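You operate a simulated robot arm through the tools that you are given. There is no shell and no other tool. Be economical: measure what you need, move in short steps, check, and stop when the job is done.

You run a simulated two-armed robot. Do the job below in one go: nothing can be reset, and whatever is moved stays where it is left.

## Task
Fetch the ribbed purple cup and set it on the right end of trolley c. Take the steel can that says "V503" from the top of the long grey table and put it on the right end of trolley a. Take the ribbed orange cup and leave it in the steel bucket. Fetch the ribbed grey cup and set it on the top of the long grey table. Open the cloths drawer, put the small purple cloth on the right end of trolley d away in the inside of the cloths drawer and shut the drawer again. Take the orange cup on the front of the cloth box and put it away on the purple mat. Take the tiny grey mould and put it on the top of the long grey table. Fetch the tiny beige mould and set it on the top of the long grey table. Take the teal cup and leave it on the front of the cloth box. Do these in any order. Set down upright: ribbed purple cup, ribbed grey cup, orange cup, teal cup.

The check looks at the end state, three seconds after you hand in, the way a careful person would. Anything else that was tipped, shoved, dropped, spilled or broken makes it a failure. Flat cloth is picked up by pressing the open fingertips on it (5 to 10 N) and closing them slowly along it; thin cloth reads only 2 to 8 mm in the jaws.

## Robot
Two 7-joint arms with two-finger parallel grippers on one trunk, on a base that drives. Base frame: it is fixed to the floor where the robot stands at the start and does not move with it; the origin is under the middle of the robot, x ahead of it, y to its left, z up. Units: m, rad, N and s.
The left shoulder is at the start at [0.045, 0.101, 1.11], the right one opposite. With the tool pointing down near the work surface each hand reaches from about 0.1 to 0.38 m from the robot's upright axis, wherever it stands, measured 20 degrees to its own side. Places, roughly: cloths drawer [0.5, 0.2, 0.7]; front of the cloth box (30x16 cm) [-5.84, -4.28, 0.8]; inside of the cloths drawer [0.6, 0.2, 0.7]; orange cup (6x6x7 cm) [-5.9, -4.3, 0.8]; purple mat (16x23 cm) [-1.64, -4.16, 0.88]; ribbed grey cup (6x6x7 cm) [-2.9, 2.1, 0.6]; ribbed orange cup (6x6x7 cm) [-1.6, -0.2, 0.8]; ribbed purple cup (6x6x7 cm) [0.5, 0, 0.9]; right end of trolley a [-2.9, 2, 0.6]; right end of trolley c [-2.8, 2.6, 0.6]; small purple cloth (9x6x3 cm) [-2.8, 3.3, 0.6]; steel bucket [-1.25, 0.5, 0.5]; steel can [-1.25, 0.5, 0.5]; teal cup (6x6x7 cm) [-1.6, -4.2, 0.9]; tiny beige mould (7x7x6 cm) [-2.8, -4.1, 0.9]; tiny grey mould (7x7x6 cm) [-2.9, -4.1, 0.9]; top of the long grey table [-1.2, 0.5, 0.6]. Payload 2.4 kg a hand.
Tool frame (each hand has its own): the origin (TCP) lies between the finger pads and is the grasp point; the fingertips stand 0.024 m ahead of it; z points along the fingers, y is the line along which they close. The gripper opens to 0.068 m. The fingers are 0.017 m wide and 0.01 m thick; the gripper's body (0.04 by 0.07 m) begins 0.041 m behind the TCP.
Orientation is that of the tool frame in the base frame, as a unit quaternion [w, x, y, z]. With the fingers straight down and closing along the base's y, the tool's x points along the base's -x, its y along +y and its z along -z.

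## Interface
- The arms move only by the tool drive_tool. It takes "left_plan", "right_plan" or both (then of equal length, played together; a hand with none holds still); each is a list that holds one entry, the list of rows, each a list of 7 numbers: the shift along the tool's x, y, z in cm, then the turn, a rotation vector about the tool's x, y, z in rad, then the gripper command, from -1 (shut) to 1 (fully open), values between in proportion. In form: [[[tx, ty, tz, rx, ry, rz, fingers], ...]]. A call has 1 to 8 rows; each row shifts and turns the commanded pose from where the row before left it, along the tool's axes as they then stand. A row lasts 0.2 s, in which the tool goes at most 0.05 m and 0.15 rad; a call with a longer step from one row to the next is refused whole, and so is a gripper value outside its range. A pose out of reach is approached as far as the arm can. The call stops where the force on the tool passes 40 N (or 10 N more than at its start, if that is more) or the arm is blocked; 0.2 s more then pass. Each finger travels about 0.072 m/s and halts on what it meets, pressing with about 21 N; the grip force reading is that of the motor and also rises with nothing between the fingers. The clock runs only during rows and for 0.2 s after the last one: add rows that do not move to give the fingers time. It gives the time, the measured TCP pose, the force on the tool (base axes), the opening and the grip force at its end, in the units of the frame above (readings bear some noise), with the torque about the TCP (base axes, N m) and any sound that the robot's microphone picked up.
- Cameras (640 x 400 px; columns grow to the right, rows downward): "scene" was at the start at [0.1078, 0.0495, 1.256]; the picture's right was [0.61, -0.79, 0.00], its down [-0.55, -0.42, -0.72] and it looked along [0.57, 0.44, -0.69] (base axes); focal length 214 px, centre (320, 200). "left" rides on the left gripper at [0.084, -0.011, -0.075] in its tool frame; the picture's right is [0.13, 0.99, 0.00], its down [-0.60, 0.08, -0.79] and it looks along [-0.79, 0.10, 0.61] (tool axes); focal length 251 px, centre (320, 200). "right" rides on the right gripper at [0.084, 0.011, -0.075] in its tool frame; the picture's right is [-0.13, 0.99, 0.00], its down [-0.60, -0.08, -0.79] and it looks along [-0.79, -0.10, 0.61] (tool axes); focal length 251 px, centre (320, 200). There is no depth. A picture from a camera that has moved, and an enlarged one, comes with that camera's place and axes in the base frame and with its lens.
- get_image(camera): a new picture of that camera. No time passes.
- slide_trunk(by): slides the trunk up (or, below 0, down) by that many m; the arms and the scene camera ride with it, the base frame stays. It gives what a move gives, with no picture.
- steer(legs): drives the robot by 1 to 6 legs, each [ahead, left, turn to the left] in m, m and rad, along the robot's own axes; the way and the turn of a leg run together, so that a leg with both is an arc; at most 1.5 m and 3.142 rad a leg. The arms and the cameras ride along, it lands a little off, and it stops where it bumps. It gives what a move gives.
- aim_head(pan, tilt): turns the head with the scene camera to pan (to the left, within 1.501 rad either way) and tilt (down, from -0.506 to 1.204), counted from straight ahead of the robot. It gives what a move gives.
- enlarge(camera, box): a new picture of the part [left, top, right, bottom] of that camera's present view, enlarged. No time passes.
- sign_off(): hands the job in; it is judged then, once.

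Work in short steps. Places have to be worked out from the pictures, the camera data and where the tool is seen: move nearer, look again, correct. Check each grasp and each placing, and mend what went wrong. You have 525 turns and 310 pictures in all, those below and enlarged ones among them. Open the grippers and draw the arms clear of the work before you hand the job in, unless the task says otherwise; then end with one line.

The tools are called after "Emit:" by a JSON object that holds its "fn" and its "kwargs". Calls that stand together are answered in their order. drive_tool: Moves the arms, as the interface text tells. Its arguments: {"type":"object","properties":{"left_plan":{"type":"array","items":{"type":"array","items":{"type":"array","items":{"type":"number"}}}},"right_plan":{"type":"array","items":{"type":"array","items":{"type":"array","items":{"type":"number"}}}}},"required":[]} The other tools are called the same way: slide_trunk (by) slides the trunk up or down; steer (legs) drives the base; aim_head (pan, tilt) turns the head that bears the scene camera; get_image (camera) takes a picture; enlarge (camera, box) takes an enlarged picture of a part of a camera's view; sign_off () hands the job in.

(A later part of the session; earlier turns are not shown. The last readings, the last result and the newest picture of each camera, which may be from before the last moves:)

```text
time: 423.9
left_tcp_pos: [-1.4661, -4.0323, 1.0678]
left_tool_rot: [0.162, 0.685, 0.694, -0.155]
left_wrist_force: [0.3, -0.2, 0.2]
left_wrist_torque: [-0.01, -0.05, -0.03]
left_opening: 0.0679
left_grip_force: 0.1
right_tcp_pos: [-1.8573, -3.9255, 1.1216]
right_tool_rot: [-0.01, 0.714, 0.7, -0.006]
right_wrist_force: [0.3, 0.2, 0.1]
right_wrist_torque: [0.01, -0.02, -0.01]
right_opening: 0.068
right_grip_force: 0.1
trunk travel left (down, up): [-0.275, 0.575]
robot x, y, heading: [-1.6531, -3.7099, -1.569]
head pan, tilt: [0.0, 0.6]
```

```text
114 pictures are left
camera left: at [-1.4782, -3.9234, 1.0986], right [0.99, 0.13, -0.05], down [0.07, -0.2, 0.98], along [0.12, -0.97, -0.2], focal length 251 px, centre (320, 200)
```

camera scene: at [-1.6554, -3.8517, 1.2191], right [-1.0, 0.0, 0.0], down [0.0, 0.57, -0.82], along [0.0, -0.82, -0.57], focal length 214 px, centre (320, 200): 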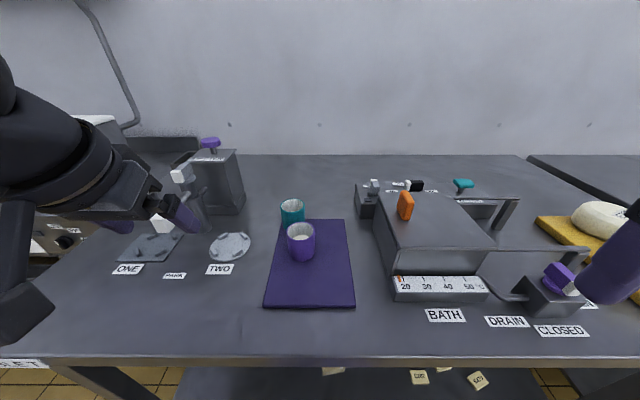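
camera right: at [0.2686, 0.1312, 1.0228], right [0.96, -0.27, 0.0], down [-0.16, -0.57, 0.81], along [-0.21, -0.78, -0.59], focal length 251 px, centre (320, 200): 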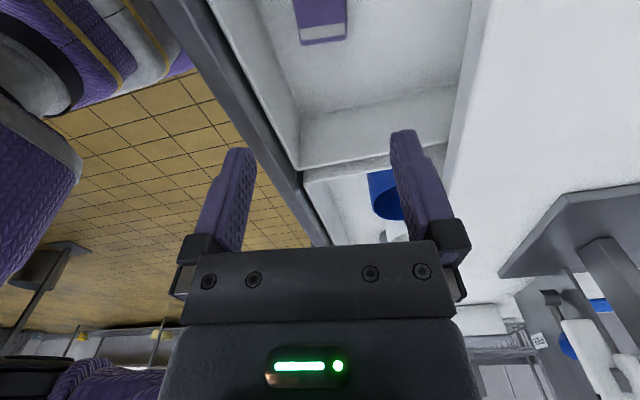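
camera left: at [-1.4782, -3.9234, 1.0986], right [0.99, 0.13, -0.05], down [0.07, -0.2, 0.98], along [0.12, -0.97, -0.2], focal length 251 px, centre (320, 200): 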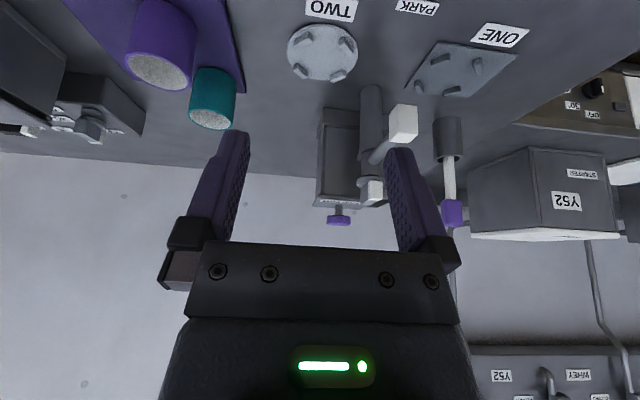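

Teal rim at (-1.592, -4.252, 0.923). Move 4 cm closer and bring the left hand above it.

Emit:
{"fn": "steer", "kwargs": {"legs": [[0.04, 0, 0]]}}

Emit:
{"fn": "drive_tool", "kwargs": {"left_plan": [[[-2.44, -1.92, 2.4, 0, 0, 0, 1], [-2.44, -1.92, 2.4, 0, 0, 0, 1], [-2.44, -1.92, 2.4, 0, 0, 0, 1], [-2.44, -1.92, 2.4, 0, 0, 0, 1], [-2.44, -1.92, 2.4, 0, 0, 0, 1], [0, 0, 0, 0, 0, 0, 1]]]}}

Emit:
{"fn": "get_image", "kwargs": {"camera": "left"}}

Emit:
{"fn": "get_image", "kwargs": {"camera": "scene"}}

```text
time: 424.8
left_tcp_pos: [-1.4641, -4.0722, 1.067]
left_tool_rot: [0.163, 0.684, 0.694, -0.154]
left_wrist_force: [-0.5, -0.3, -0.2]
left_wrist_torque: [0.0, 0.02, 0.03]
left_opening: 0.0679
left_grip_force: 0.0
right_tcp_pos: [-1.858, -3.9653, 1.1226]
right_tool_rot: [-0.01, 0.713, 0.701, -0.005]
right_wrist_force: [0.4, 0.5, 0.2]
right_wrist_torque: [-0.01, -0.01, 0.0]
right_opening: 0.0682
right_grip_force: 0.0
trunk travel left (down, up): [-0.275, 0.575]
robot x, y, heading: [-1.6509, -3.7487, -1.573]
head pan, tilt: [0.0, 0.6]
```

```text
time: 426.2
left_tcp_pos: [-1.5449, -4.2205, 1.0021]
left_tool_rot: [0.163, 0.684, 0.695, -0.153]
left_wrist_force: [-0.2, 0.4, 0.8]
left_wrist_torque: [-0.03, 0.03, -0.02]
left_opening: 0.0679
left_grip_force: 0.1
left hand out of reach, approached as far as the arm can: row 5
right_tcp_pos: [-1.8568, -3.9661, 1.1227]
right_tool_rot: [-0.01, 0.712, 0.702, -0.006]
right_wrist_force: [0.3, 0.0, -0.3]
right_wrist_torque: [-0.05, -0.03, 0.04]
right_opening: 0.068
right_grip_force: 0.0
trunk travel left (down, up): [-0.275, 0.575]
robot x, y, heading: [-1.6559, -3.746, -1.569]
head pan, tilt: [0.0, 0.6]
```

```text
113 pictures are left
camera left: at [-1.5575, -4.1114, 1.0327], right [0.99, 0.13, -0.05], down [0.07, -0.2, 0.98], along [0.12, -0.97, -0.2], focal length 251 px, centre (320, 200)
```

left: 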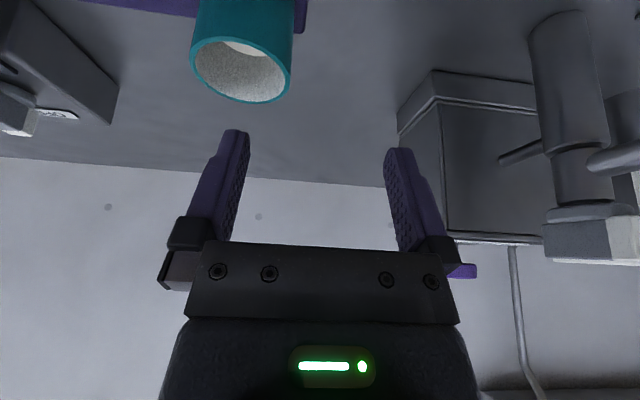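

```text
112 pictures are left
camera scene: at [-1.655, -3.8917, 1.2191], right [-1.0, 0.0, 0.0], down [0.0, 0.57, -0.82], along [0.0, -0.82, -0.57], focal length 214 px, centre (320, 200)
```

scene: 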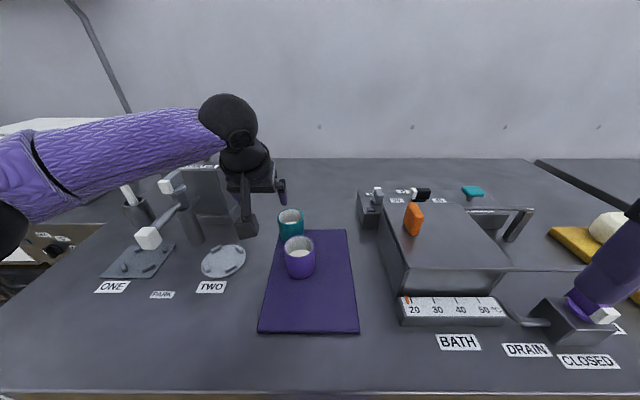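

Reach-limited; lower the trunk 4 cm (tips stay above the rim) and extend.

Emit:
{"fn": "slide_trunk", "kwargs": {"by": -0.04}}

Emit:
{"fn": "drive_tool", "kwargs": {"left_plan": [[[-1.7, -0.9, 0.7, 0, 0, 0, 1], [-1.1, -0.8, 0.5, 0, 0, 0, 1], [0, 0, 0, 0, 0, 0, 1]]]}}

Emit:
{"fn": "get_image", "kwargs": {"camera": "left"}}

```text
time: 427.1
left_tcp_pos: [-1.5459, -4.2181, 0.9631]
left_tool_rot: [0.163, 0.685, 0.693, -0.154]
left_wrist_force: [0.4, 0.4, -0.4]
left_wrist_torque: [0.03, -0.03, 0.01]
left_opening: 0.0681
left_grip_force: 0.1
right_tcp_pos: [-1.8577, -3.9654, 1.0821]
right_tool_rot: [-0.01, 0.713, 0.701, -0.007]
right_wrist_force: [0.0, 0.4, -0.2]
right_wrist_torque: [0.01, 0.0, -0.02]
right_opening: 0.0679
right_grip_force: 0.0
trunk travel left (down, up): [-0.235, 0.615]
robot x, y, heading: [-1.6521, -3.7482, -1.564]
head pan, tilt: [0.0, 0.6]
```

```text
time: 427.9
left_tcp_pos: [-1.5413, -4.228, 0.9642]
left_tool_rot: [0.162, 0.685, 0.693, -0.154]
left_wrist_force: [0.0, -0.5, 0.5]
left_wrist_torque: [0.0, 0.01, 0.0]
left_opening: 0.068
left_grip_force: 0.0
left hand out of reach, approached as far as the arm can: row 1, 2
right_tcp_pos: [-1.8575, -3.9645, 1.0815]
right_tool_rot: [-0.009, 0.713, 0.701, -0.006]
right_wrist_force: [-0.4, 0.4, -0.9]
right_wrist_torque: [0.02, 0.02, 0.0]
right_opening: 0.0682
right_grip_force: 0.1
trunk travel left (down, up): [-0.235, 0.615]
robot x, y, heading: [-1.6548, -3.7468, -1.567]
head pan, tilt: [0.0, 0.6]
```

```text
111 pictures are left
camera left: at [-1.5525, -4.1195, 0.9958], right [0.99, 0.13, -0.05], down [0.07, -0.2, 0.98], along [0.12, -0.97, -0.2], focal length 251 px, centre (320, 200)
```

left: 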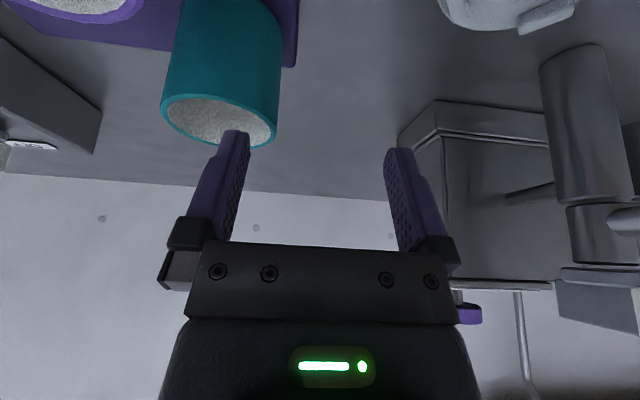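

Emit:
{"fn": "steer", "kwargs": {"legs": [[0.025, -0.022, 0]]}}

Emit:
{"fn": "get_image", "kwargs": {"camera": "left"}}

Emit:
{"fn": "enlarge", "kwargs": {"camera": "scene", "box": [200, 130, 360, 290]}}

```text
time: 428.7
left_tcp_pos: [-1.5623, -4.253, 0.9643]
left_tool_rot: [0.162, 0.685, 0.694, -0.154]
left_wrist_force: [0.3, -0.5, 1.0]
left_wrist_torque: [-0.01, -0.02, -0.01]
left_opening: 0.0682
left_grip_force: 0.0
right_tcp_pos: [-1.8802, -3.9906, 1.0829]
right_tool_rot: [-0.01, 0.714, 0.7, -0.006]
right_wrist_force: [-1.1, -0.2, 0.6]
right_wrist_torque: [-0.01, 0.03, 0.02]
right_opening: 0.0681
right_grip_force: 0.1
trunk travel left (down, up): [-0.235, 0.615]
robot x, y, heading: [-1.6804, -3.7779, -1.567]
head pan, tilt: [0.0, 0.6]
```

```text
110 pictures are left
camera left: at [-1.575, -4.1446, 0.9958], right [0.99, 0.13, -0.05], down [0.07, -0.2, 0.98], along [0.12, -0.97, -0.2], focal length 251 px, centre (320, 200)
```

left: 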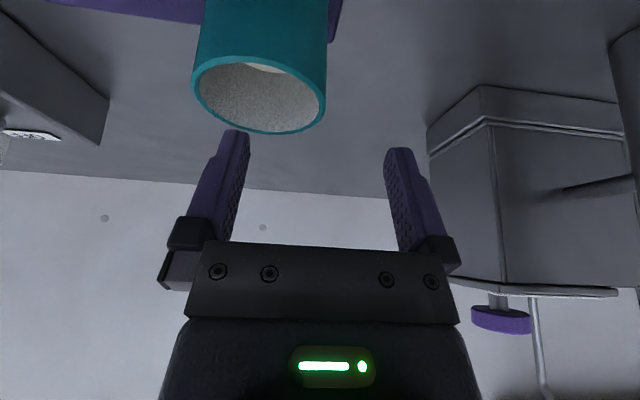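

```text
2.50 times, centred on (280, 210) of scene
camera zoom: at [-1.6776, -3.926, 1.1785], right [-1.0, 0.0, 0.0], down [0.0, 0.57, -0.82], along [0.0, -0.82, -0.57], focal length 536 px, centre (420, 175)
```

zoom: 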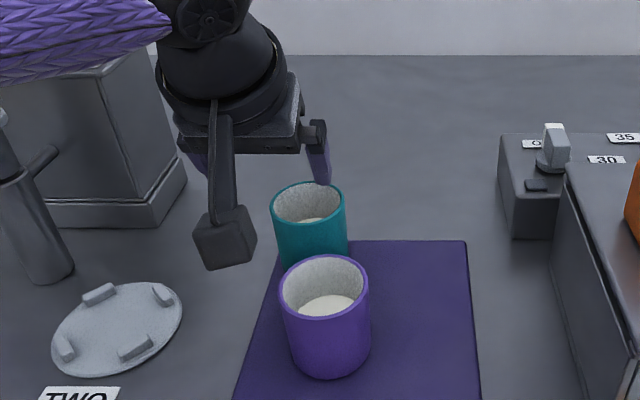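

Aligned: rim (-1.593, -4.256), TCP (-1.562, -4.253). Lower 5 cm with the trunk.

Emit:
{"fn": "slide_trunk", "kwargs": {"by": -0.03}}

Emit:
{"fn": "get_image", "kwargs": {"camera": "left"}}

```text
time: 429.2
left_tcp_pos: [-1.5634, -4.2569, 0.9538]
left_tool_rot: [0.166, 0.683, 0.692, -0.165]
left_wrist_force: [-1.0, -0.5, 13.0]
left_wrist_torque: [-0.14, 0.59, -0.02]
left_opening: 0.0679
left_grip_force: 0.1
right_tcp_pos: [-1.8795, -3.9916, 1.0621]
right_tool_rot: [-0.01, 0.714, 0.7, -0.004]
right_wrist_force: [1.0, 0.4, -0.7]
right_wrist_torque: [0.0, 0.01, -0.05]
right_opening: 0.0678
right_grip_force: 0.1
trunk travel left (down, up): [-0.217, 0.633]
robot x, y, heading: [-1.6781, -3.7746, -1.567]
head pan, tilt: [0.0, 0.6]
stopped: the force on the tool passed its limit at 52 N (the readings are from after the stop); the commanded pose is now the measured one
```

```text
108 pictures are left
camera left: at [-1.5761, -4.1466, 0.9821], right [0.99, 0.13, -0.06], down [0.08, -0.18, 0.98], along [0.12, -0.98, -0.19], focal length 251 px, centre (320, 200)
```

left: 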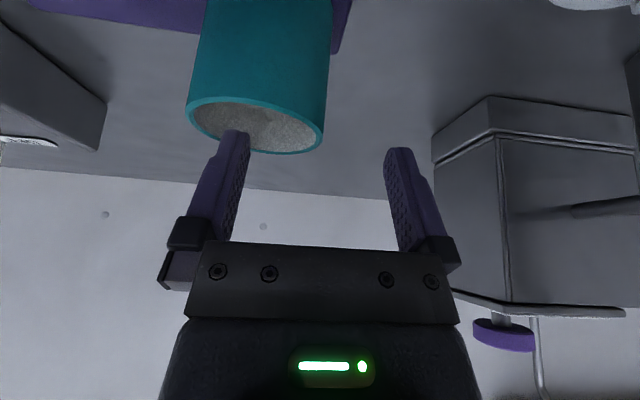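

Tip touched the far rim: the cup rim is really at z≈0.932, centre ≈(-1.592, -4.242). Raise 2 cm and come back 1.6 cm.

Emit:
{"fn": "slide_trunk", "kwargs": {"by": 0.02}}

Emit:
{"fn": "drive_tool", "kwargs": {"left_plan": [[[1.5, 0, -0.7, 0, 0, 0, 1], [0, 0, 0, 0, 0, 0, 1]]]}}

Emit:
{"fn": "get_image", "kwargs": {"camera": "left"}}

Emit:
{"fn": "enlarge", "kwargs": {"camera": "scene", "box": [200, 130, 360, 290]}}

```text
time: 429.9
left_tcp_pos: [-1.564, -4.2565, 0.9718]
left_tool_rot: [0.164, 0.682, 0.694, -0.162]
left_wrist_force: [-0.2, -0.7, 0.1]
left_wrist_torque: [0.01, 0.0, 0.02]
left_opening: 0.0679
left_grip_force: 0.1
right_tcp_pos: [-1.8796, -3.9923, 1.0833]
right_tool_rot: [-0.01, 0.713, 0.701, -0.004]
right_wrist_force: [0.5, 0.0, 0.0]
right_wrist_torque: [0.01, 0.02, 0.0]
right_opening: 0.0678
right_grip_force: 0.0
trunk travel left (down, up): [-0.237, 0.613]
robot x, y, heading: [-1.6783, -3.7723, -1.568]
head pan, tilt: [0.0, 0.6]
```

```text
time: 430.5
left_tcp_pos: [-1.5642, -4.2386, 0.9702]
left_tool_rot: [0.165, 0.683, 0.693, -0.163]
left_wrist_force: [-0.5, -0.3, 0.7]
left_wrist_torque: [0.03, -0.03, 0.04]
left_opening: 0.0679
left_grip_force: 0.1
right_tcp_pos: [-1.8794, -3.9914, 1.083]
right_tool_rot: [-0.01, 0.714, 0.7, -0.004]
right_wrist_force: [-0.5, 0.1, 0.5]
right_wrist_torque: [-0.01, 0.01, -0.04]
right_opening: 0.0677
right_grip_force: 0.1
trunk travel left (down, up): [-0.237, 0.613]
robot x, y, heading: [-1.6768, -3.7757, -1.567]
head pan, tilt: [0.0, 0.6]
```

```text
107 pictures are left
camera left: at [-1.5757, -4.13, 1.0], right [0.99, 0.13, -0.06], down [0.08, -0.18, 0.98], along [0.12, -0.97, -0.19], focal length 251 px, centre (320, 200)
```

left: 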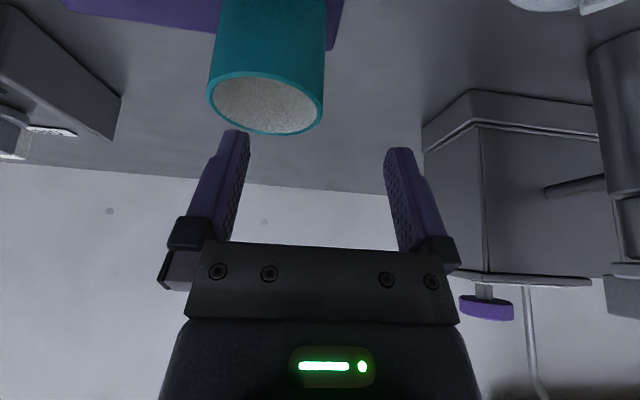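

```text
2.50 times, centred on (280, 210) of scene
camera zoom: at [-1.6774, -3.9253, 1.1808], right [-1.0, 0.0, 0.0], down [0.0, 0.57, -0.82], along [0.0, -0.82, -0.57], focal length 536 px, centre (420, 175)
```

zoom: 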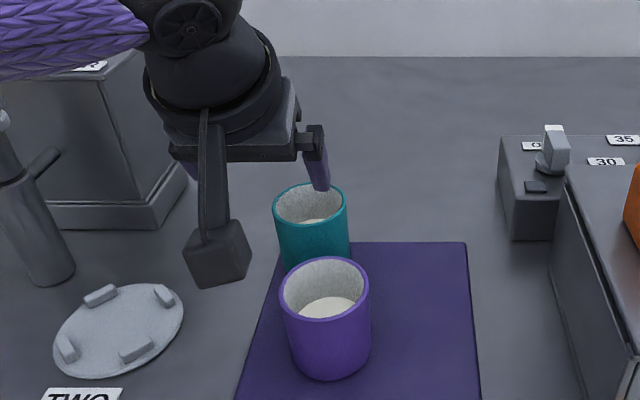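

Emit:
{"fn": "slide_trunk", "kwargs": {"by": -0.025}}

Emit:
{"fn": "get_image", "kwargs": {"camera": "left"}}

```text
time: 431.2
left_tcp_pos: [-1.5645, -4.2379, 0.9451]
left_tool_rot: [0.165, 0.683, 0.693, -0.163]
left_wrist_force: [0.8, 0.1, -0.1]
left_wrist_torque: [0.01, 0.03, -0.02]
left_opening: 0.0681
left_grip_force: 0.1
right_tcp_pos: [-1.8797, -3.9905, 1.058]
right_tool_rot: [-0.009, 0.713, 0.701, -0.005]
right_wrist_force: [-0.2, -0.4, 0.0]
right_wrist_torque: [0.02, 0.03, 0.02]
right_opening: 0.0677
right_grip_force: 0.0
trunk travel left (down, up): [-0.212, 0.638]
robot x, y, heading: [-1.6748, -3.7735, -1.567]
head pan, tilt: [0.0, 0.6]
```

```text
105 pictures are left
camera left: at [-1.5759, -4.13, 0.9758], right [0.99, 0.13, -0.06], down [0.08, -0.18, 0.98], along [0.12, -0.97, -0.19], focal length 251 px, centre (320, 200)
```

left: 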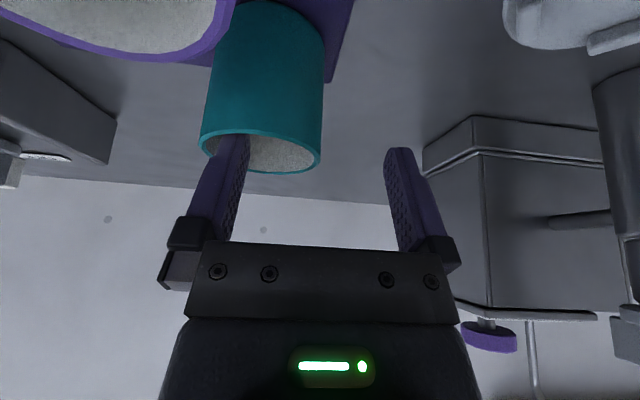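

Emit:
{"fn": "slide_trunk", "kwargs": {"by": -0.012}}

Emit:
{"fn": "drive_tool", "kwargs": {"left_plan": [[[0, 0, 0, 0, 0, 0, 0.3], [0, 0, 0, 0, 0, 0, -0.2], [0, 0, 0, 0, 0, 0, -0.7], [0, 0, 0, 0, 0, 0, -1], [0, 0, 0, 0, 0, 0, -1], [0, 0, 0, 0, 0, 0, -1]]]}}

Emit:
{"fn": "get_image", "kwargs": {"camera": "left"}}

Emit:
{"fn": "enlarge", "kwargs": {"camera": "scene", "box": [200, 130, 360, 290]}}

```text
time: 431.8
left_tcp_pos: [-1.564, -4.2387, 0.9333]
left_tool_rot: [0.165, 0.683, 0.693, -0.163]
left_wrist_force: [0.2, -0.2, -0.7]
left_wrist_torque: [0.03, 0.01, 0.01]
left_opening: 0.0677
left_grip_force: 0.1
right_tcp_pos: [-1.8775, -3.9927, 1.0462]
right_tool_rot: [-0.009, 0.713, 0.701, -0.004]
right_wrist_force: [-0.3, 1.1, -1.0]
right_wrist_torque: [-0.02, -0.02, 0.01]
right_opening: 0.0681
right_grip_force: 0.2
trunk travel left (down, up): [-0.2, 0.65]
robot x, y, heading: [-1.6792, -3.7777, -1.567]
head pan, tilt: [0.0, 0.6]
```

```text
time: 433.2
left_tcp_pos: [-1.5651, -4.2396, 0.9347]
left_tool_rot: [0.164, 0.682, 0.694, -0.162]
left_wrist_force: [-1.0, -0.3, 3.9]
left_wrist_torque: [-0.1, 0.17, 0.03]
left_opening: 0.0078
left_grip_force: 20.7
right_tcp_pos: [-1.878, -3.9937, 1.0457]
right_tool_rot: [-0.009, 0.714, 0.7, -0.005]
right_wrist_force: [0.3, -0.6, 0.6]
right_wrist_torque: [-0.04, -0.01, 0.01]
right_opening: 0.0679
right_grip_force: 0.0
trunk travel left (down, up): [-0.2, 0.65]
robot x, y, heading: [-1.6779, -3.7735, -1.568]
head pan, tilt: [0.0, 0.6]
```

```text
104 pictures are left
camera left: at [-1.576, -4.1301, 0.9639], right [0.99, 0.13, -0.06], down [0.08, -0.18, 0.98], along [0.12, -0.97, -0.19], focal length 251 px, centre (320, 200)
```

left: 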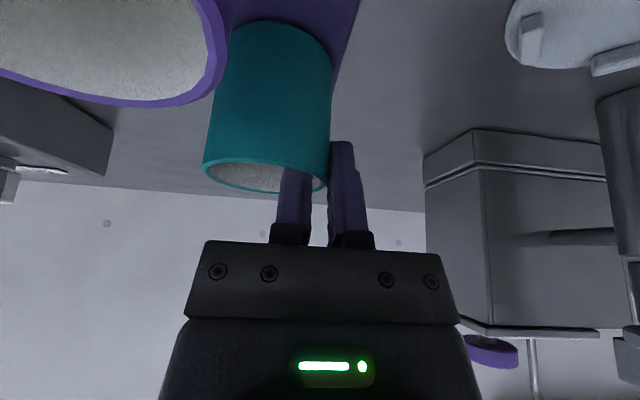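

```text
2.50 times, centred on (280, 210) of scene
camera zoom: at [-1.6775, -3.9348, 1.1432], right [-1.0, 0.0, 0.0], down [0.0, 0.57, -0.82], along [0.0, -0.82, -0.57], focal length 536 px, centre (420, 175)
```

zoom: 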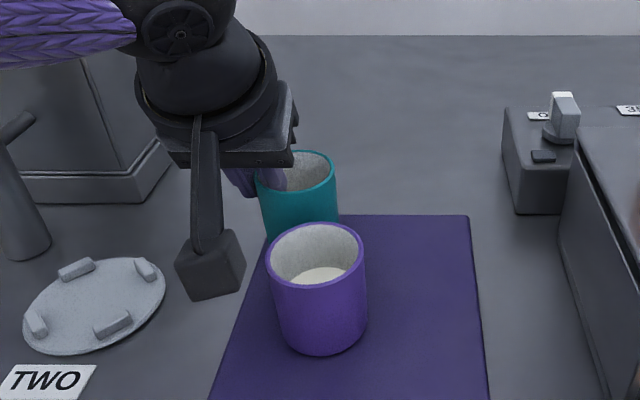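

Teal gripped. Lift with the trunk and retreat.

Emit:
{"fn": "slide_trunk", "kwargs": {"by": 0.12}}

Emit:
{"fn": "steer", "kwargs": {"legs": [[-0.3, 0, 0]]}}

Emit:
{"fn": "get_image", "kwargs": {"camera": "scene"}}

Emit:
{"fn": "get_image", "kwargs": {"camera": "left"}}

```text
time: 434.7
left_tcp_pos: [-1.5633, -4.2394, 1.0542]
left_tool_rot: [0.165, 0.683, 0.693, -0.162]
left_wrist_force: [0.2, 0.5, -0.9]
left_wrist_torque: [0.02, -0.02, -0.02]
left_opening: 0.0076
left_grip_force: 21.6
right_tcp_pos: [-1.8787, -3.9923, 1.1654]
right_tool_rot: [-0.009, 0.714, 0.701, -0.004]
right_wrist_force: [0.3, 0.0, 0.6]
right_wrist_torque: [0.0, -0.02, 0.01]
right_opening: 0.0679
right_grip_force: 0.1
trunk travel left (down, up): [-0.32, 0.53]
robot x, y, heading: [-1.6766, -3.7746, -1.567]
head pan, tilt: [0.0, 0.6]
```

```text
time: 436.7
left_tcp_pos: [-1.5662, -3.9436, 1.0548]
left_tool_rot: [0.164, 0.683, 0.693, -0.162]
left_wrist_force: [-0.5, 0.2, -0.6]
left_wrist_torque: [0.0, -0.03, 0.02]
left_opening: 0.0076
left_grip_force: 21.3
right_tcp_pos: [-1.8794, -3.6957, 1.1647]
right_tool_rot: [-0.009, 0.714, 0.7, -0.005]
right_wrist_force: [0.5, 0.2, 0.3]
right_wrist_torque: [-0.02, 0.0, 0.01]
right_opening: 0.068
right_grip_force: 0.1
trunk travel left (down, up): [-0.32, 0.53]
robot x, y, heading: [-1.6762, -3.4758, -1.567]
head pan, tilt: [0.0, 0.6]
```

```text
102 pictures are left
camera scene: at [-1.6783, -3.6109, 1.265], right [-1.0, 0.0, 0.0], down [0.0, 0.56, -0.83], along [0.0, -0.83, -0.56], focal length 214 px, centre (320, 200)
```

scene: 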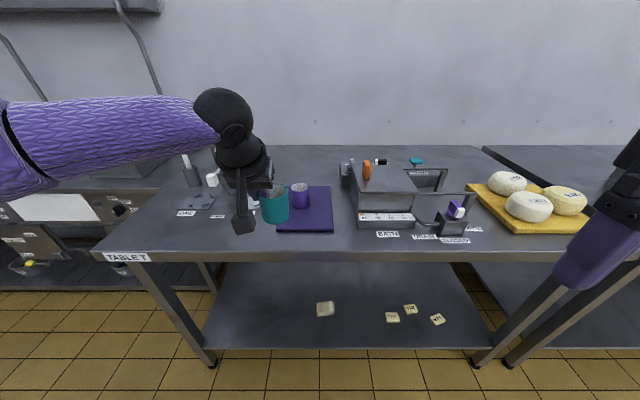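

```text
101 pictures are left
camera left: at [-1.5773, -3.834, 1.0838], right [0.99, 0.13, -0.06], down [0.08, -0.18, 0.98], along [0.12, -0.98, -0.19], focal length 251 px, centre (320, 200)
```

left: 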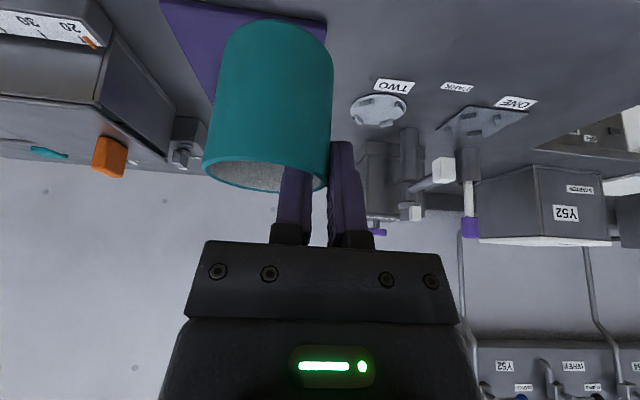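

Look along the -x corridor before driving.

Emit:
{"fn": "aim_head", "kwargs": {"pan": -1.3, "tilt": 0.3}}

Emit:
{"fn": "get_image", "kwargs": {"camera": "scene"}}

```text
time: 438.2
left_tcp_pos: [-1.5653, -3.9434, 1.0541]
left_tool_rot: [0.164, 0.684, 0.692, -0.163]
left_wrist_force: [-0.5, -0.9, -0.7]
left_wrist_torque: [-0.01, 0.0, 0.01]
left_opening: 0.0078
left_grip_force: 20.6
right_tcp_pos: [-1.8778, -3.6966, 1.1649]
right_tool_rot: [-0.009, 0.714, 0.7, -0.004]
right_wrist_force: [-0.9, 0.6, 0.4]
right_wrist_torque: [-0.01, 0.01, 0.0]
right_opening: 0.0679
right_grip_force: 0.1
trunk travel left (down, up): [-0.32, 0.53]
robot x, y, heading: [-1.6798, -3.4791, -1.572]
head pan, tilt: [-1.3, 0.3]
```

```text
100 pictures are left
camera scene: at [-1.7683, -3.5479, 1.2924], right [-0.27, 0.96, 0.0], down [0.29, 0.08, -0.96], along [-0.92, -0.26, -0.3], focal length 214 px, centre (320, 200)
```

scene: 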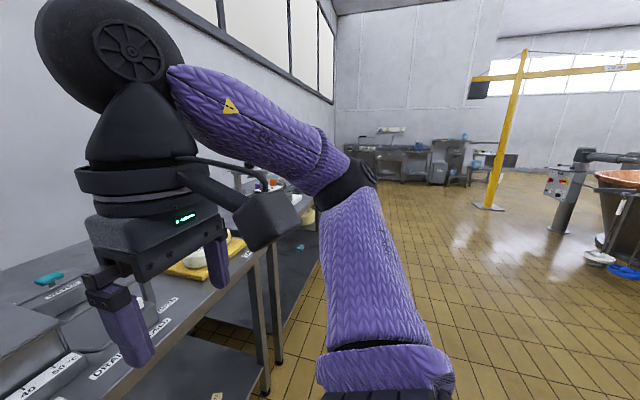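

Corridor is free. Drive 3 m sideways (−x) along y≈-3.4.

Emit:
{"fn": "steer", "kwargs": {"legs": [[-0.08, 0, 0], [0, -1.4, 0], [0, -1.4, 0]]}}

Emit:
{"fn": "get_image", "kwargs": {"camera": "scene"}}

```text
time: 452.4
left_tcp_pos: [-4.3868, -3.8007, 1.0542]
left_tool_rot: [0.163, 0.695, 0.681, -0.166]
left_wrist_force: [-0.2, 0.0, -1.0]
left_wrist_torque: [-0.01, 0.02, -0.02]
left_opening: 0.0074
left_grip_force: 20.8
right_tcp_pos: [-4.692, -3.543, 1.1661]
right_tool_rot: [-0.01, 0.726, 0.688, -0.005]
right_wrist_force: [-0.5, 0.4, 0.4]
right_wrist_torque: [0.02, 0.02, 0.01]
right_opening: 0.0681
right_grip_force: 0.0
trunk travel left (down, up): [-0.32, 0.53]
robot x, y, heading: [-4.4846, -3.3288, -1.603]
head pan, tilt: [-1.3, 0.3]
```

```text
99 pictures are left
camera scene: at [-4.5767, -3.3982, 1.2925], right [-0.23, 0.97, 0.0], down [0.29, 0.07, -0.96], along [-0.93, -0.22, -0.3], focal length 214 px, centre (320, 200)
```

scene: 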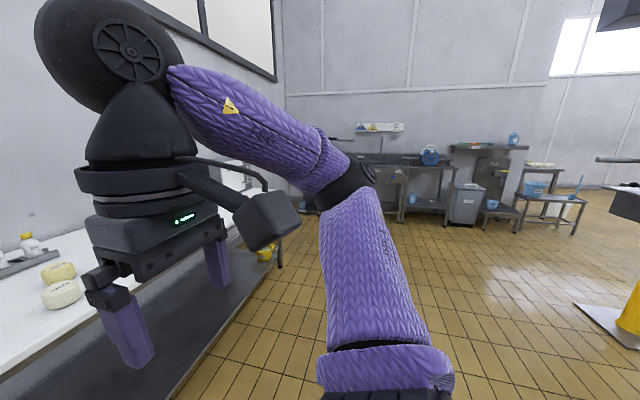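

Emit:
{"fn": "steer", "kwargs": {"legs": [[0, 0, 0.032], [0, -1.3, 0]]}}

Emit:
{"fn": "aim_head", "kwargs": {"pan": 0.0, "tilt": 0.5}}

Emit:
{"fn": "get_image", "kwargs": {"camera": "scene"}}

```text
time: 459.4
left_tcp_pos: [-5.6736, -3.807, 1.0542]
left_tool_rot: [0.166, 0.677, 0.698, -0.162]
left_wrist_force: [0.2, -0.4, -1.2]
left_wrist_torque: [0.0, -0.02, 0.0]
left_opening: 0.0077
left_grip_force: 21.1
right_tcp_pos: [-5.9919, -3.5651, 1.1657]
right_tool_rot: [-0.009, 0.708, 0.706, -0.004]
right_wrist_force: [-0.3, -0.1, 0.0]
right_wrist_torque: [0.05, 0.01, 0.0]
right_opening: 0.0679
right_grip_force: 0.0
trunk travel left (down, up): [-0.32, 0.53]
robot x, y, heading: [-5.7927, -3.3411, -1.55]
head pan, tilt: [-1.3, 0.3]
```

```text
time: 460.9
left_tcp_pos: [-5.6739, -3.8064, 1.0546]
left_tool_rot: [0.166, 0.677, 0.699, -0.162]
left_wrist_force: [0.4, 0.7, -2.1]
left_wrist_torque: [0.01, -0.01, 0.02]
left_opening: 0.0075
left_grip_force: 21.3
right_tcp_pos: [-5.9917, -3.5646, 1.1649]
right_tool_rot: [-0.009, 0.708, 0.706, -0.004]
right_wrist_force: [0.2, -0.3, -0.9]
right_wrist_torque: [0.01, -0.03, -0.01]
right_opening: 0.0681
right_grip_force: 0.1
trunk travel left (down, up): [-0.32, 0.53]
robot x, y, heading: [-5.7919, -3.3397, -1.554]
head pan, tilt: [0.0, 0.499]
```

```text
98 pictures are left
camera scene: at [-5.7935, -3.4788, 1.274], right [-1.0, -0.02, 0.0], down [-0.01, 0.48, -0.88], along [0.02, -0.88, -0.48], focal length 214 px, centre (320, 200)
```

scene: 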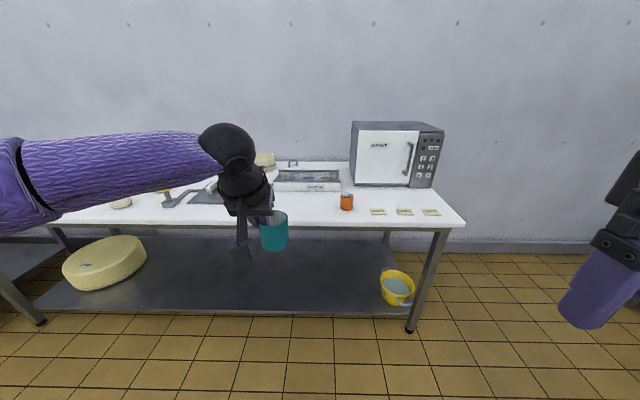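

Emit:
{"fn": "enlarge", "kwargs": {"camera": "scene", "box": [250, 110, 470, 240]}}

```text
2.91 times, centred on (360, 175) of scene
camera zoom: at [-5.7935, -3.4788, 1.274], right [-1.0, -0.02, 0.0], down [-0.01, 0.48, -0.88], along [0.02, -0.88, -0.48], focal length 624 px, centre (204, 273)
```

zoom: 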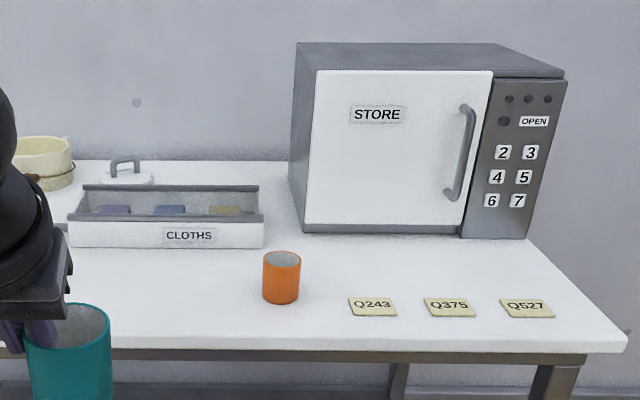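

The CLOTHS tray is the cloth box; orange cup in front at ≈(-5.89, -4.28). Drive in to y≈-3.85.

Emit:
{"fn": "steer", "kwargs": {"legs": [[0, -0.02, -0.017], [0.48, 0, 0]]}}

Emit:
{"fn": "aim_head", "kwargs": {"pan": 0.0, "tilt": 0.8}}

Emit:
{"fn": "get_image", "kwargs": {"camera": "scene"}}

Emit:
{"fn": "get_image", "kwargs": {"camera": "right"}}

```text
time: 464.1
left_tcp_pos: [-5.7087, -4.2899, 1.0544]
left_tool_rot: [0.164, 0.686, 0.69, -0.163]
left_wrist_force: [0.4, -0.2, -0.4]
left_wrist_torque: [0.05, -0.02, 0.0]
left_opening: 0.0074
left_grip_force: 21.0
right_tcp_pos: [-6.0187, -4.0406, 1.1661]
right_tool_rot: [-0.009, 0.717, 0.697, -0.004]
right_wrist_force: [0.5, 0.1, -0.4]
right_wrist_torque: [0.03, 0.0, 0.0]
right_opening: 0.0679
right_grip_force: 0.1
trunk travel left (down, up): [-0.32, 0.53]
robot x, y, heading: [-5.8184, -3.8215, -1.578]
head pan, tilt: [0.0, 0.499]
```

```text
time: 464.9
left_tcp_pos: [-5.7064, -4.2901, 1.0546]
left_tool_rot: [0.164, 0.686, 0.69, -0.164]
left_wrist_force: [-0.2, 0.1, -0.2]
left_wrist_torque: [-0.01, -0.02, -0.03]
left_opening: 0.0075
left_grip_force: 21.0
right_tcp_pos: [-6.0191, -4.0406, 1.1657]
right_tool_rot: [-0.009, 0.716, 0.698, -0.004]
right_wrist_force: [0.4, -0.2, 1.2]
right_wrist_torque: [0.0, 0.0, 0.03]
right_opening: 0.0681
right_grip_force: 0.1
trunk travel left (down, up): [-0.32, 0.53]
robot x, y, heading: [-5.814, -3.8243, -1.571]
head pan, tilt: [0.0, 0.799]
```

```text
96 pictures are left
camera scene: at [-5.8173, -3.949, 1.2481], right [-1.0, 0.01, 0.0], down [0.0, 0.72, -0.7], along [0.0, -0.7, -0.72], focal length 214 px, centre (320, 200)
```

scene: 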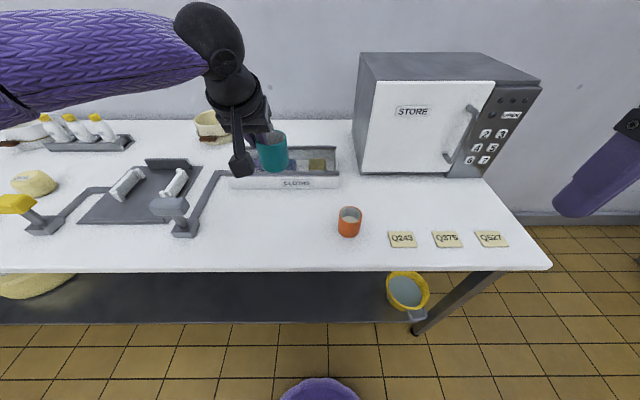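

```text
95 pictures are left
camera right: at [-6.0031, -3.9572, 1.2407], right [0.99, -0.16, -0.02], down [-0.08, -0.61, 0.79], along [-0.14, -0.78, -0.61], focal length 251 px, centre (320, 200)
```

right: 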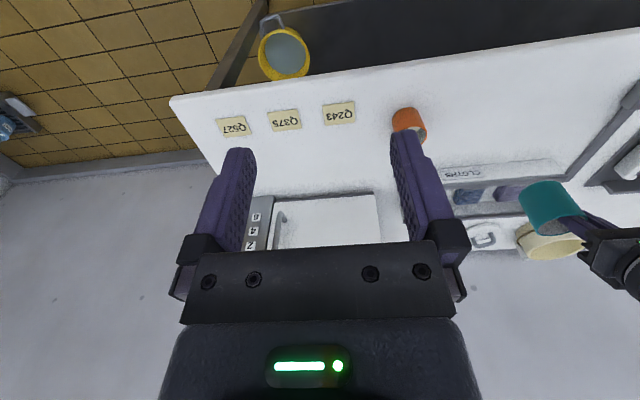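

Orange rim ≈(-5.886, -4.282, ~0.84). Pull the teal hand back a bit, drive 8 cm closer, lower the trunk 0.12.

Emit:
{"fn": "drive_tool", "kwargs": {"left_plan": [[[3, 2, -1.5, 0, 0, 0, -1], [3, 2, -1.5, 0, 0, 0, -1], [3, 2, -1.5, 0, 0, 0, -1]]]}}

Emit:
{"fn": "steer", "kwargs": {"legs": [[0.08, 0, 0]]}}

Emit:
{"fn": "slide_trunk", "kwargs": {"by": -0.1}}

Emit:
{"fn": "drive_tool", "kwargs": {"right_plan": [[[-3.2, 2, 1.5, 0, 0, 0, 1], [-3.2, 2, 1.5, 0, 0, 0, 1], [-3.2, 2, 2, 0, 0, 0, 1], [-3.2, 2, 3, 0, 0, 0, 1], [-3.2, 2, 3, 0, 0, 0, 1], [0, 0, 0, 0, 0, 0, 1]]]}}

Emit:
{"fn": "get_image", "kwargs": {"camera": "right"}}

Emit:
{"fn": "get_image", "kwargs": {"camera": "scene"}}

```text
time: 465.7
left_tcp_pos: [-5.6465, -4.1886, 1.0543]
left_tool_rot: [0.163, 0.686, 0.69, -0.163]
left_wrist_force: [0.1, 0.4, -1.4]
left_wrist_torque: [0.01, 0.0, 0.01]
left_opening: 0.0073
left_grip_force: 21.5
right_tcp_pos: [-6.0182, -4.0406, 1.1662]
right_tool_rot: [-0.01, 0.716, 0.698, -0.005]
right_wrist_force: [0.1, -0.3, 0.5]
right_wrist_torque: [0.03, -0.02, 0.0]
right_opening: 0.0678
right_grip_force: 0.1
trunk travel left (down, up): [-0.32, 0.53]
robot x, y, heading: [-5.8137, -3.8224, -1.578]
head pan, tilt: [0.0, 0.799]
```

```text
time: 466.8
left_tcp_pos: [-5.6465, -4.2711, 1.0542]
left_tool_rot: [0.164, 0.685, 0.691, -0.162]
left_wrist_force: [-0.3, 0.0, -0.5]
left_wrist_torque: [0.03, -0.03, 0.01]
left_opening: 0.0073
left_grip_force: 20.9
right_tcp_pos: [-6.0184, -4.1227, 1.1646]
right_tool_rot: [-0.009, 0.716, 0.698, -0.005]
right_wrist_force: [0.2, -0.5, 0.7]
right_wrist_torque: [0.04, 0.0, -0.01]
right_opening: 0.0679
right_grip_force: 0.0
trunk travel left (down, up): [-0.32, 0.53]
robot x, y, heading: [-5.815, -3.9058, -1.577]
head pan, tilt: [0.0, 0.799]
```

```text
time: 468.1
left_tcp_pos: [-5.6482, -4.2709, 0.9544]
left_tool_rot: [0.165, 0.684, 0.692, -0.163]
left_wrist_force: [-0.3, -0.8, -0.8]
left_wrist_torque: [0.07, -0.02, 0.0]
left_opening: 0.0072
left_grip_force: 20.5
right_tcp_pos: [-6.0195, -4.1223, 1.0642]
right_tool_rot: [-0.009, 0.717, 0.697, -0.004]
right_wrist_force: [0.4, -1.1, 0.7]
right_wrist_torque: [-0.06, 0.02, 0.01]
right_opening: 0.0678
right_grip_force: 0.0
trunk travel left (down, up): [-0.22, 0.63]
robot x, y, heading: [-5.813, -3.9024, -1.574]
head pan, tilt: [0.0, 0.799]
```

```text
time: 469.5
left_tcp_pos: [-5.6483, -4.2716, 0.9539]
left_tool_rot: [0.164, 0.685, 0.691, -0.162]
left_wrist_force: [-0.7, 0.2, -1.1]
left_wrist_torque: [0.0, 0.01, -0.01]
left_opening: 0.0074
left_grip_force: 21.2
right_tcp_pos: [-5.9249, -4.2841, 0.953]
right_tool_rot: [-0.008, 0.716, 0.698, -0.004]
right_wrist_force: [-0.1, -1.5, -0.3]
right_wrist_torque: [0.01, 0.0, 0.02]
right_opening: 0.0679
right_grip_force: 0.0
trunk travel left (down, up): [-0.22, 0.63]
robot x, y, heading: [-5.8151, -3.9016, -1.58]
head pan, tilt: [0.0, 0.799]
```

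```text
94 pictures are left
camera right: at [-5.9099, -4.2011, 1.0292], right [0.99, -0.15, -0.02], down [-0.08, -0.61, 0.79], along [-0.13, -0.78, -0.61], focal length 251 px, centre (320, 200)
```

right: 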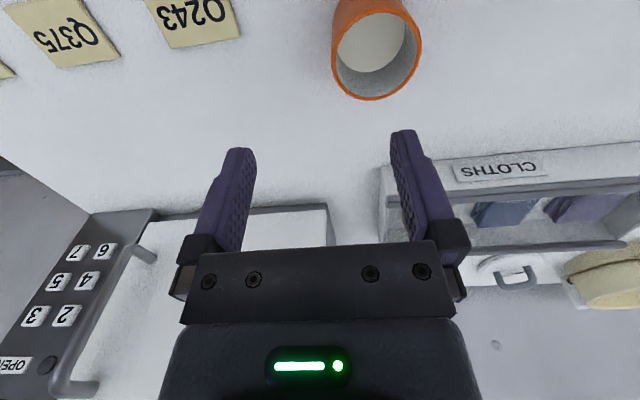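

```text
93 pictures are left
camera scene: at [-5.8176, -4.0536, 1.1466], right [-1.0, 0.0, 0.0], down [0.0, 0.72, -0.7], along [0.0, -0.7, -0.72], focal length 214 px, centre (320, 200)
```

scene: 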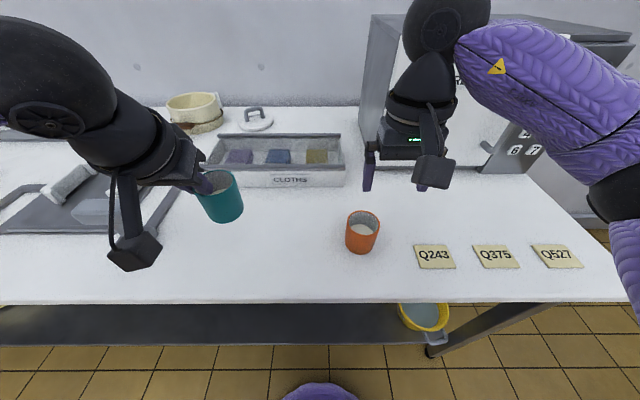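

Rim refined (-5.889, -4.273, 0.862). Adjust and descend.

Emit:
{"fn": "drive_tool", "kwargs": {"right_plan": [[[1.1, 0.7, 2, 0, 0, 0, 1], [0, 0, 2.5, 0, 0, 0, 1], [0, 0, 2, 0, 0, 0, 1], [0, 0, 0, 0, 0, 0, 1]]]}}

Emit:
{"fn": "get_image", "kwargs": {"camera": "right"}}

```text
time: 470.5
left_tcp_pos: [-5.6477, -4.2707, 0.9535]
left_tool_rot: [0.164, 0.685, 0.69, -0.163]
left_wrist_force: [0.7, -0.4, -0.9]
left_wrist_torque: [0.02, -0.01, 0.0]
left_opening: 0.0071
left_grip_force: 20.8
right_tcp_pos: [-5.9194, -4.272, 0.8883]
right_tool_rot: [-0.009, 0.716, 0.698, -0.005]
right_wrist_force: [-0.3, 0.6, 0.2]
right_wrist_torque: [0.01, -0.03, -0.01]
right_opening: 0.0678
right_grip_force: 0.0
trunk travel left (down, up): [-0.22, 0.63]
robot x, y, heading: [-5.8154, -3.903, -1.575]
head pan, tilt: [0.0, 0.799]
```

```text
92 pictures are left
camera right: at [-5.9044, -4.1883, 0.9637], right [0.99, -0.15, -0.02], down [-0.08, -0.61, 0.79], along [-0.13, -0.78, -0.61], focal length 251 px, centre (320, 200)
```

right: 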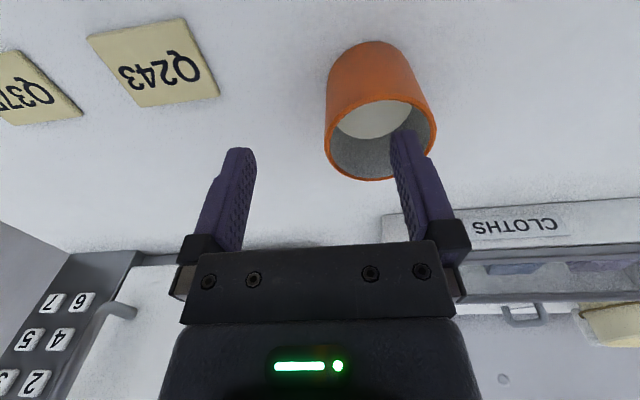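

Emit:
{"fn": "drive_tool", "kwargs": {"right_plan": [[[0, -0.3, 1.5, 0, 0, 0, 1], [0, 0, 1.2, 0, 0, 0, 1], [0, 0, 1, 0, 0, 0, 1], [0, 0, 0, 0, 0, 0, 1]]]}}

Emit:
{"fn": "get_image", "kwargs": {"camera": "right"}}

```text
time: 471.5
left_tcp_pos: [-5.6483, -4.2718, 0.9549]
left_tool_rot: [0.165, 0.685, 0.691, -0.163]
left_wrist_force: [0.2, 0.2, -0.7]
left_wrist_torque: [0.05, -0.03, -0.01]
left_opening: 0.0073
left_grip_force: 21.1
right_tcp_pos: [-5.9209, -4.2719, 0.8509]
right_tool_rot: [-0.01, 0.716, 0.698, -0.004]
right_wrist_force: [-0.3, 0.1, -0.5]
right_wrist_torque: [-0.01, 0.02, 0.02]
right_opening: 0.0682
right_grip_force: 0.1
trunk travel left (down, up): [-0.22, 0.63]
robot x, y, heading: [-5.8179, -3.9056, -1.575]
head pan, tilt: [0.0, 0.799]
```

```text
91 pictures are left
camera right: at [-5.9065, -4.1889, 0.9257], right [0.99, -0.15, -0.02], down [-0.08, -0.61, 0.79], along [-0.13, -0.78, -0.61], focal length 251 px, centre (320, 200)
```

right: 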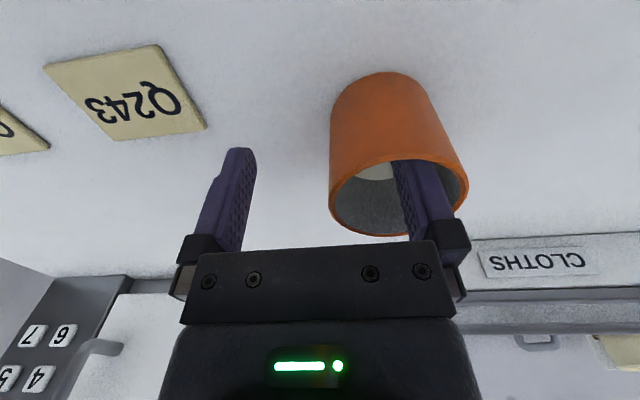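

Finger inside without contact. Go 6 mm deeper and close, then lift.

Emit:
{"fn": "drive_tool", "kwargs": {"right_plan": [[[0, 0, 0.6, 0, 0, 0, 1], [0, 0, 0, 0, 0, 0, 0.2], [0, 0, 0, 0, 0, 0, -0.4], [0, 0, 0, 0, 0, 0, -1], [0, 0, 0, 0, 0, 0, -1], [0, 0, 0, 0, 0, 0, -1]]]}}

Emit:
{"fn": "drive_tool", "kwargs": {"right_plan": [[[0, 0, -1, 0, 0, 0, -1], [0, 0, -2, 0, 0, 0, -1], [0, 0, -3, 0, 0, 0, -1], [0, 0, -4, 0, 0, 0, -1], [2, -3, -3, 0, 0, 0, -1], [2, -4, -2, 0, 0, 0, -1], [2, -4, -2, 0, 0, 0, -1]]]}}

Emit:
{"fn": "get_image", "kwargs": {"camera": "scene"}}

```text
time: 472.9
left_tcp_pos: [-5.6477, -4.2714, 0.9535]
left_tool_rot: [0.164, 0.686, 0.69, -0.164]
left_wrist_force: [-1.0, 0.0, -1.0]
left_wrist_torque: [0.05, -0.03, 0.0]
left_opening: 0.0073
left_grip_force: 21.1
right_tcp_pos: [-5.9204, -4.2733, 0.8452]
right_tool_rot: [-0.008, 0.716, 0.698, -0.005]
right_wrist_force: [2.2, -1.9, 11.1]
right_wrist_torque: [-0.05, -0.65, -0.1]
right_opening: 0.0051
right_grip_force: 20.8
trunk travel left (down, up): [-0.22, 0.63]
robot x, y, heading: [-5.8149, -3.9068, -1.578]
head pan, tilt: [0.0, 0.799]
```

```text
time: 474.5
left_tcp_pos: [-5.6475, -4.2708, 0.9533]
left_tool_rot: [0.165, 0.685, 0.69, -0.163]
left_wrist_force: [0.0, 0.0, -0.6]
left_wrist_torque: [0.0, -0.03, 0.03]
left_opening: 0.0072
left_grip_force: 21.1
right_tcp_pos: [-6.029, -4.2098, 1.0193]
right_tool_rot: [-0.01, 0.716, 0.698, -0.003]
right_wrist_force: [0.2, -0.4, -1.3]
right_wrist_torque: [0.01, -0.02, 0.01]
right_opening: 0.0048
right_grip_force: 21.2
trunk travel left (down, up): [-0.22, 0.63]
robot x, y, heading: [-5.8182, -3.9052, -1.577]
head pan, tilt: [0.0, 0.799]
```

```text
90 pictures are left
camera scene: at [-5.8178, -4.0534, 1.1466], right [-1.0, 0.0, 0.0], down [0.0, 0.72, -0.7], along [0.0, -0.7, -0.72], focal length 214 px, centre (320, 200)
```

scene: 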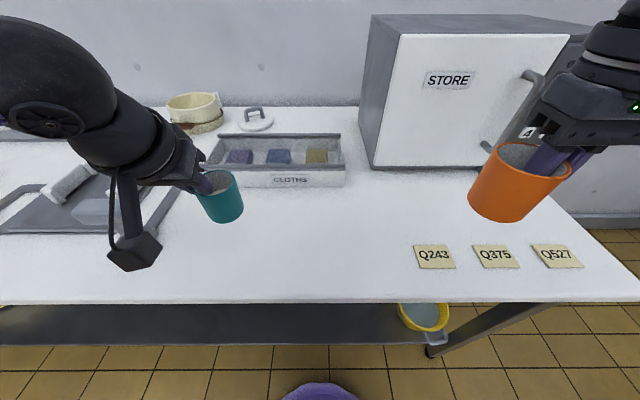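

Orange cup held. Now move teal over its place in front of the cloth box.

Emit:
{"fn": "drive_tool", "kwargs": {"left_plan": [[[-0.1, -3.8, 0, 0, 0, 0, -1], [-0.2, -3.8, 0, 0, 0, 0, -1], [-0.2, -3.7, 0, 0, 0, 0, -1], [0, 0, 0, 0, 0, 0, -1]]]}}

Emit:
{"fn": "get_image", "kwargs": {"camera": "scene"}}

Emit:
{"fn": "get_image", "kwargs": {"camera": "right"}}

```text
time: 475.5
left_tcp_pos: [-5.7584, -4.2738, 0.9573]
left_tool_rot: [0.165, 0.684, 0.692, -0.163]
left_wrist_force: [-1.0, 0.4, -1.5]
left_wrist_torque: [0.01, -0.06, 0.0]
left_opening: 0.0072
left_grip_force: 20.8
right_tcp_pos: [-6.0288, -4.2111, 1.0188]
right_tool_rot: [-0.01, 0.716, 0.698, -0.004]
right_wrist_force: [-0.4, 0.3, 0.2]
right_wrist_torque: [-0.01, 0.04, 0.0]
right_opening: 0.0046
right_grip_force: 20.8
trunk travel left (down, up): [-0.22, 0.63]
robot x, y, heading: [-5.8201, -3.9074, -1.576]
head pan, tilt: [0.0, 0.799]
```

```text
89 pictures are left
camera scene: at [-5.8179, -4.0537, 1.1466], right [-1.0, 0.0, 0.0], down [0.0, 0.72, -0.7], along [0.0, -0.7, -0.72], focal length 214 px, centre (320, 200)
```

scene: 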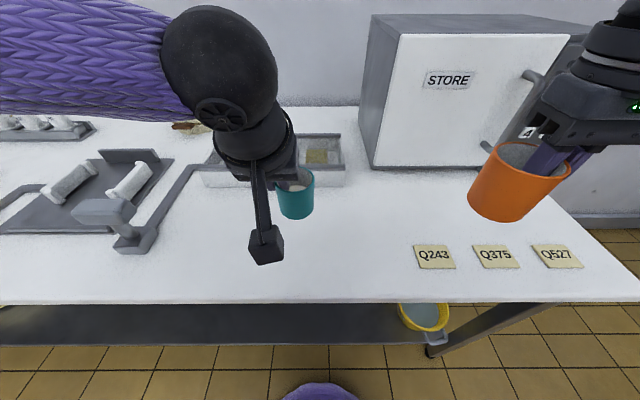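

```text
88 pictures are left
camera right: at [-6.0137, -4.128, 1.0945], right [0.99, -0.15, -0.02], down [-0.08, -0.61, 0.79], along [-0.13, -0.78, -0.61], focal length 251 px, centre (320, 200)
```

right: 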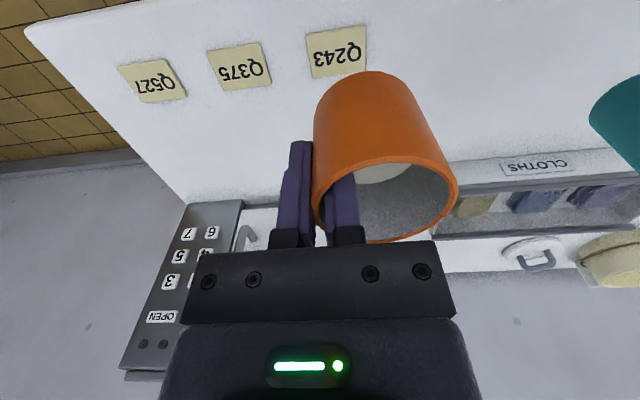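

Lower the teal cup toward the table.

Emit:
{"fn": "drive_tool", "kwargs": {"left_plan": [[[1.12, 0, 2.24, 0, 0, 0, -1], [1.12, 0, 2.24, 0, 0, 0, -1], [0.9, 0, 1.79, 0, 0, 0, -1], [0, 0, 0, 0, 0, 0, -1]]]}}

Emit:
{"fn": "enlarge", "kwargs": {"camera": "scene", "box": [220, 130, 380, 270]}}

```text
time: 476.5
left_tcp_pos: [-5.7626, -4.2748, 0.8867]
left_tool_rot: [0.165, 0.685, 0.691, -0.163]
left_wrist_force: [0.4, -0.3, -0.7]
left_wrist_torque: [0.02, 0.01, 0.05]
left_opening: 0.0072
left_grip_force: 21.4
right_tcp_pos: [-6.0281, -4.2121, 1.0193]
right_tool_rot: [-0.009, 0.717, 0.697, -0.005]
right_wrist_force: [0.9, -0.1, -1.4]
right_wrist_torque: [0.0, -0.02, 0.03]
right_opening: 0.0047
right_grip_force: 20.7
trunk travel left (down, up): [-0.22, 0.63]
robot x, y, heading: [-5.8135, -3.9037, -1.577]
head pan, tilt: [0.0, 0.799]
```

```text
2.86 times, centred on (300, 200) of scene
camera zoom: at [-5.8178, -4.0536, 1.1466], right [-1.0, 0.0, 0.0], down [0.0, 0.72, -0.7], along [0.0, -0.7, -0.72], focal length 613 px, centre (377, 200)
```

zoom: 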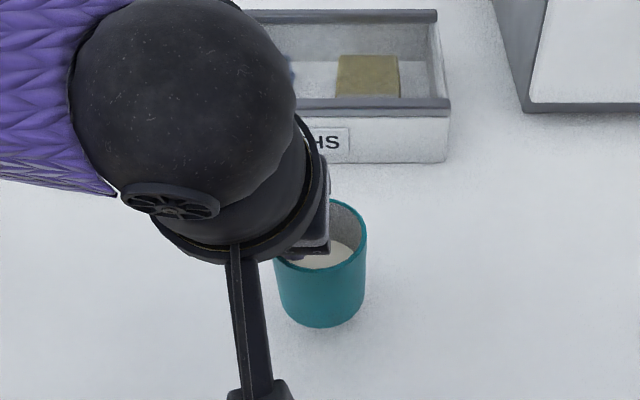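

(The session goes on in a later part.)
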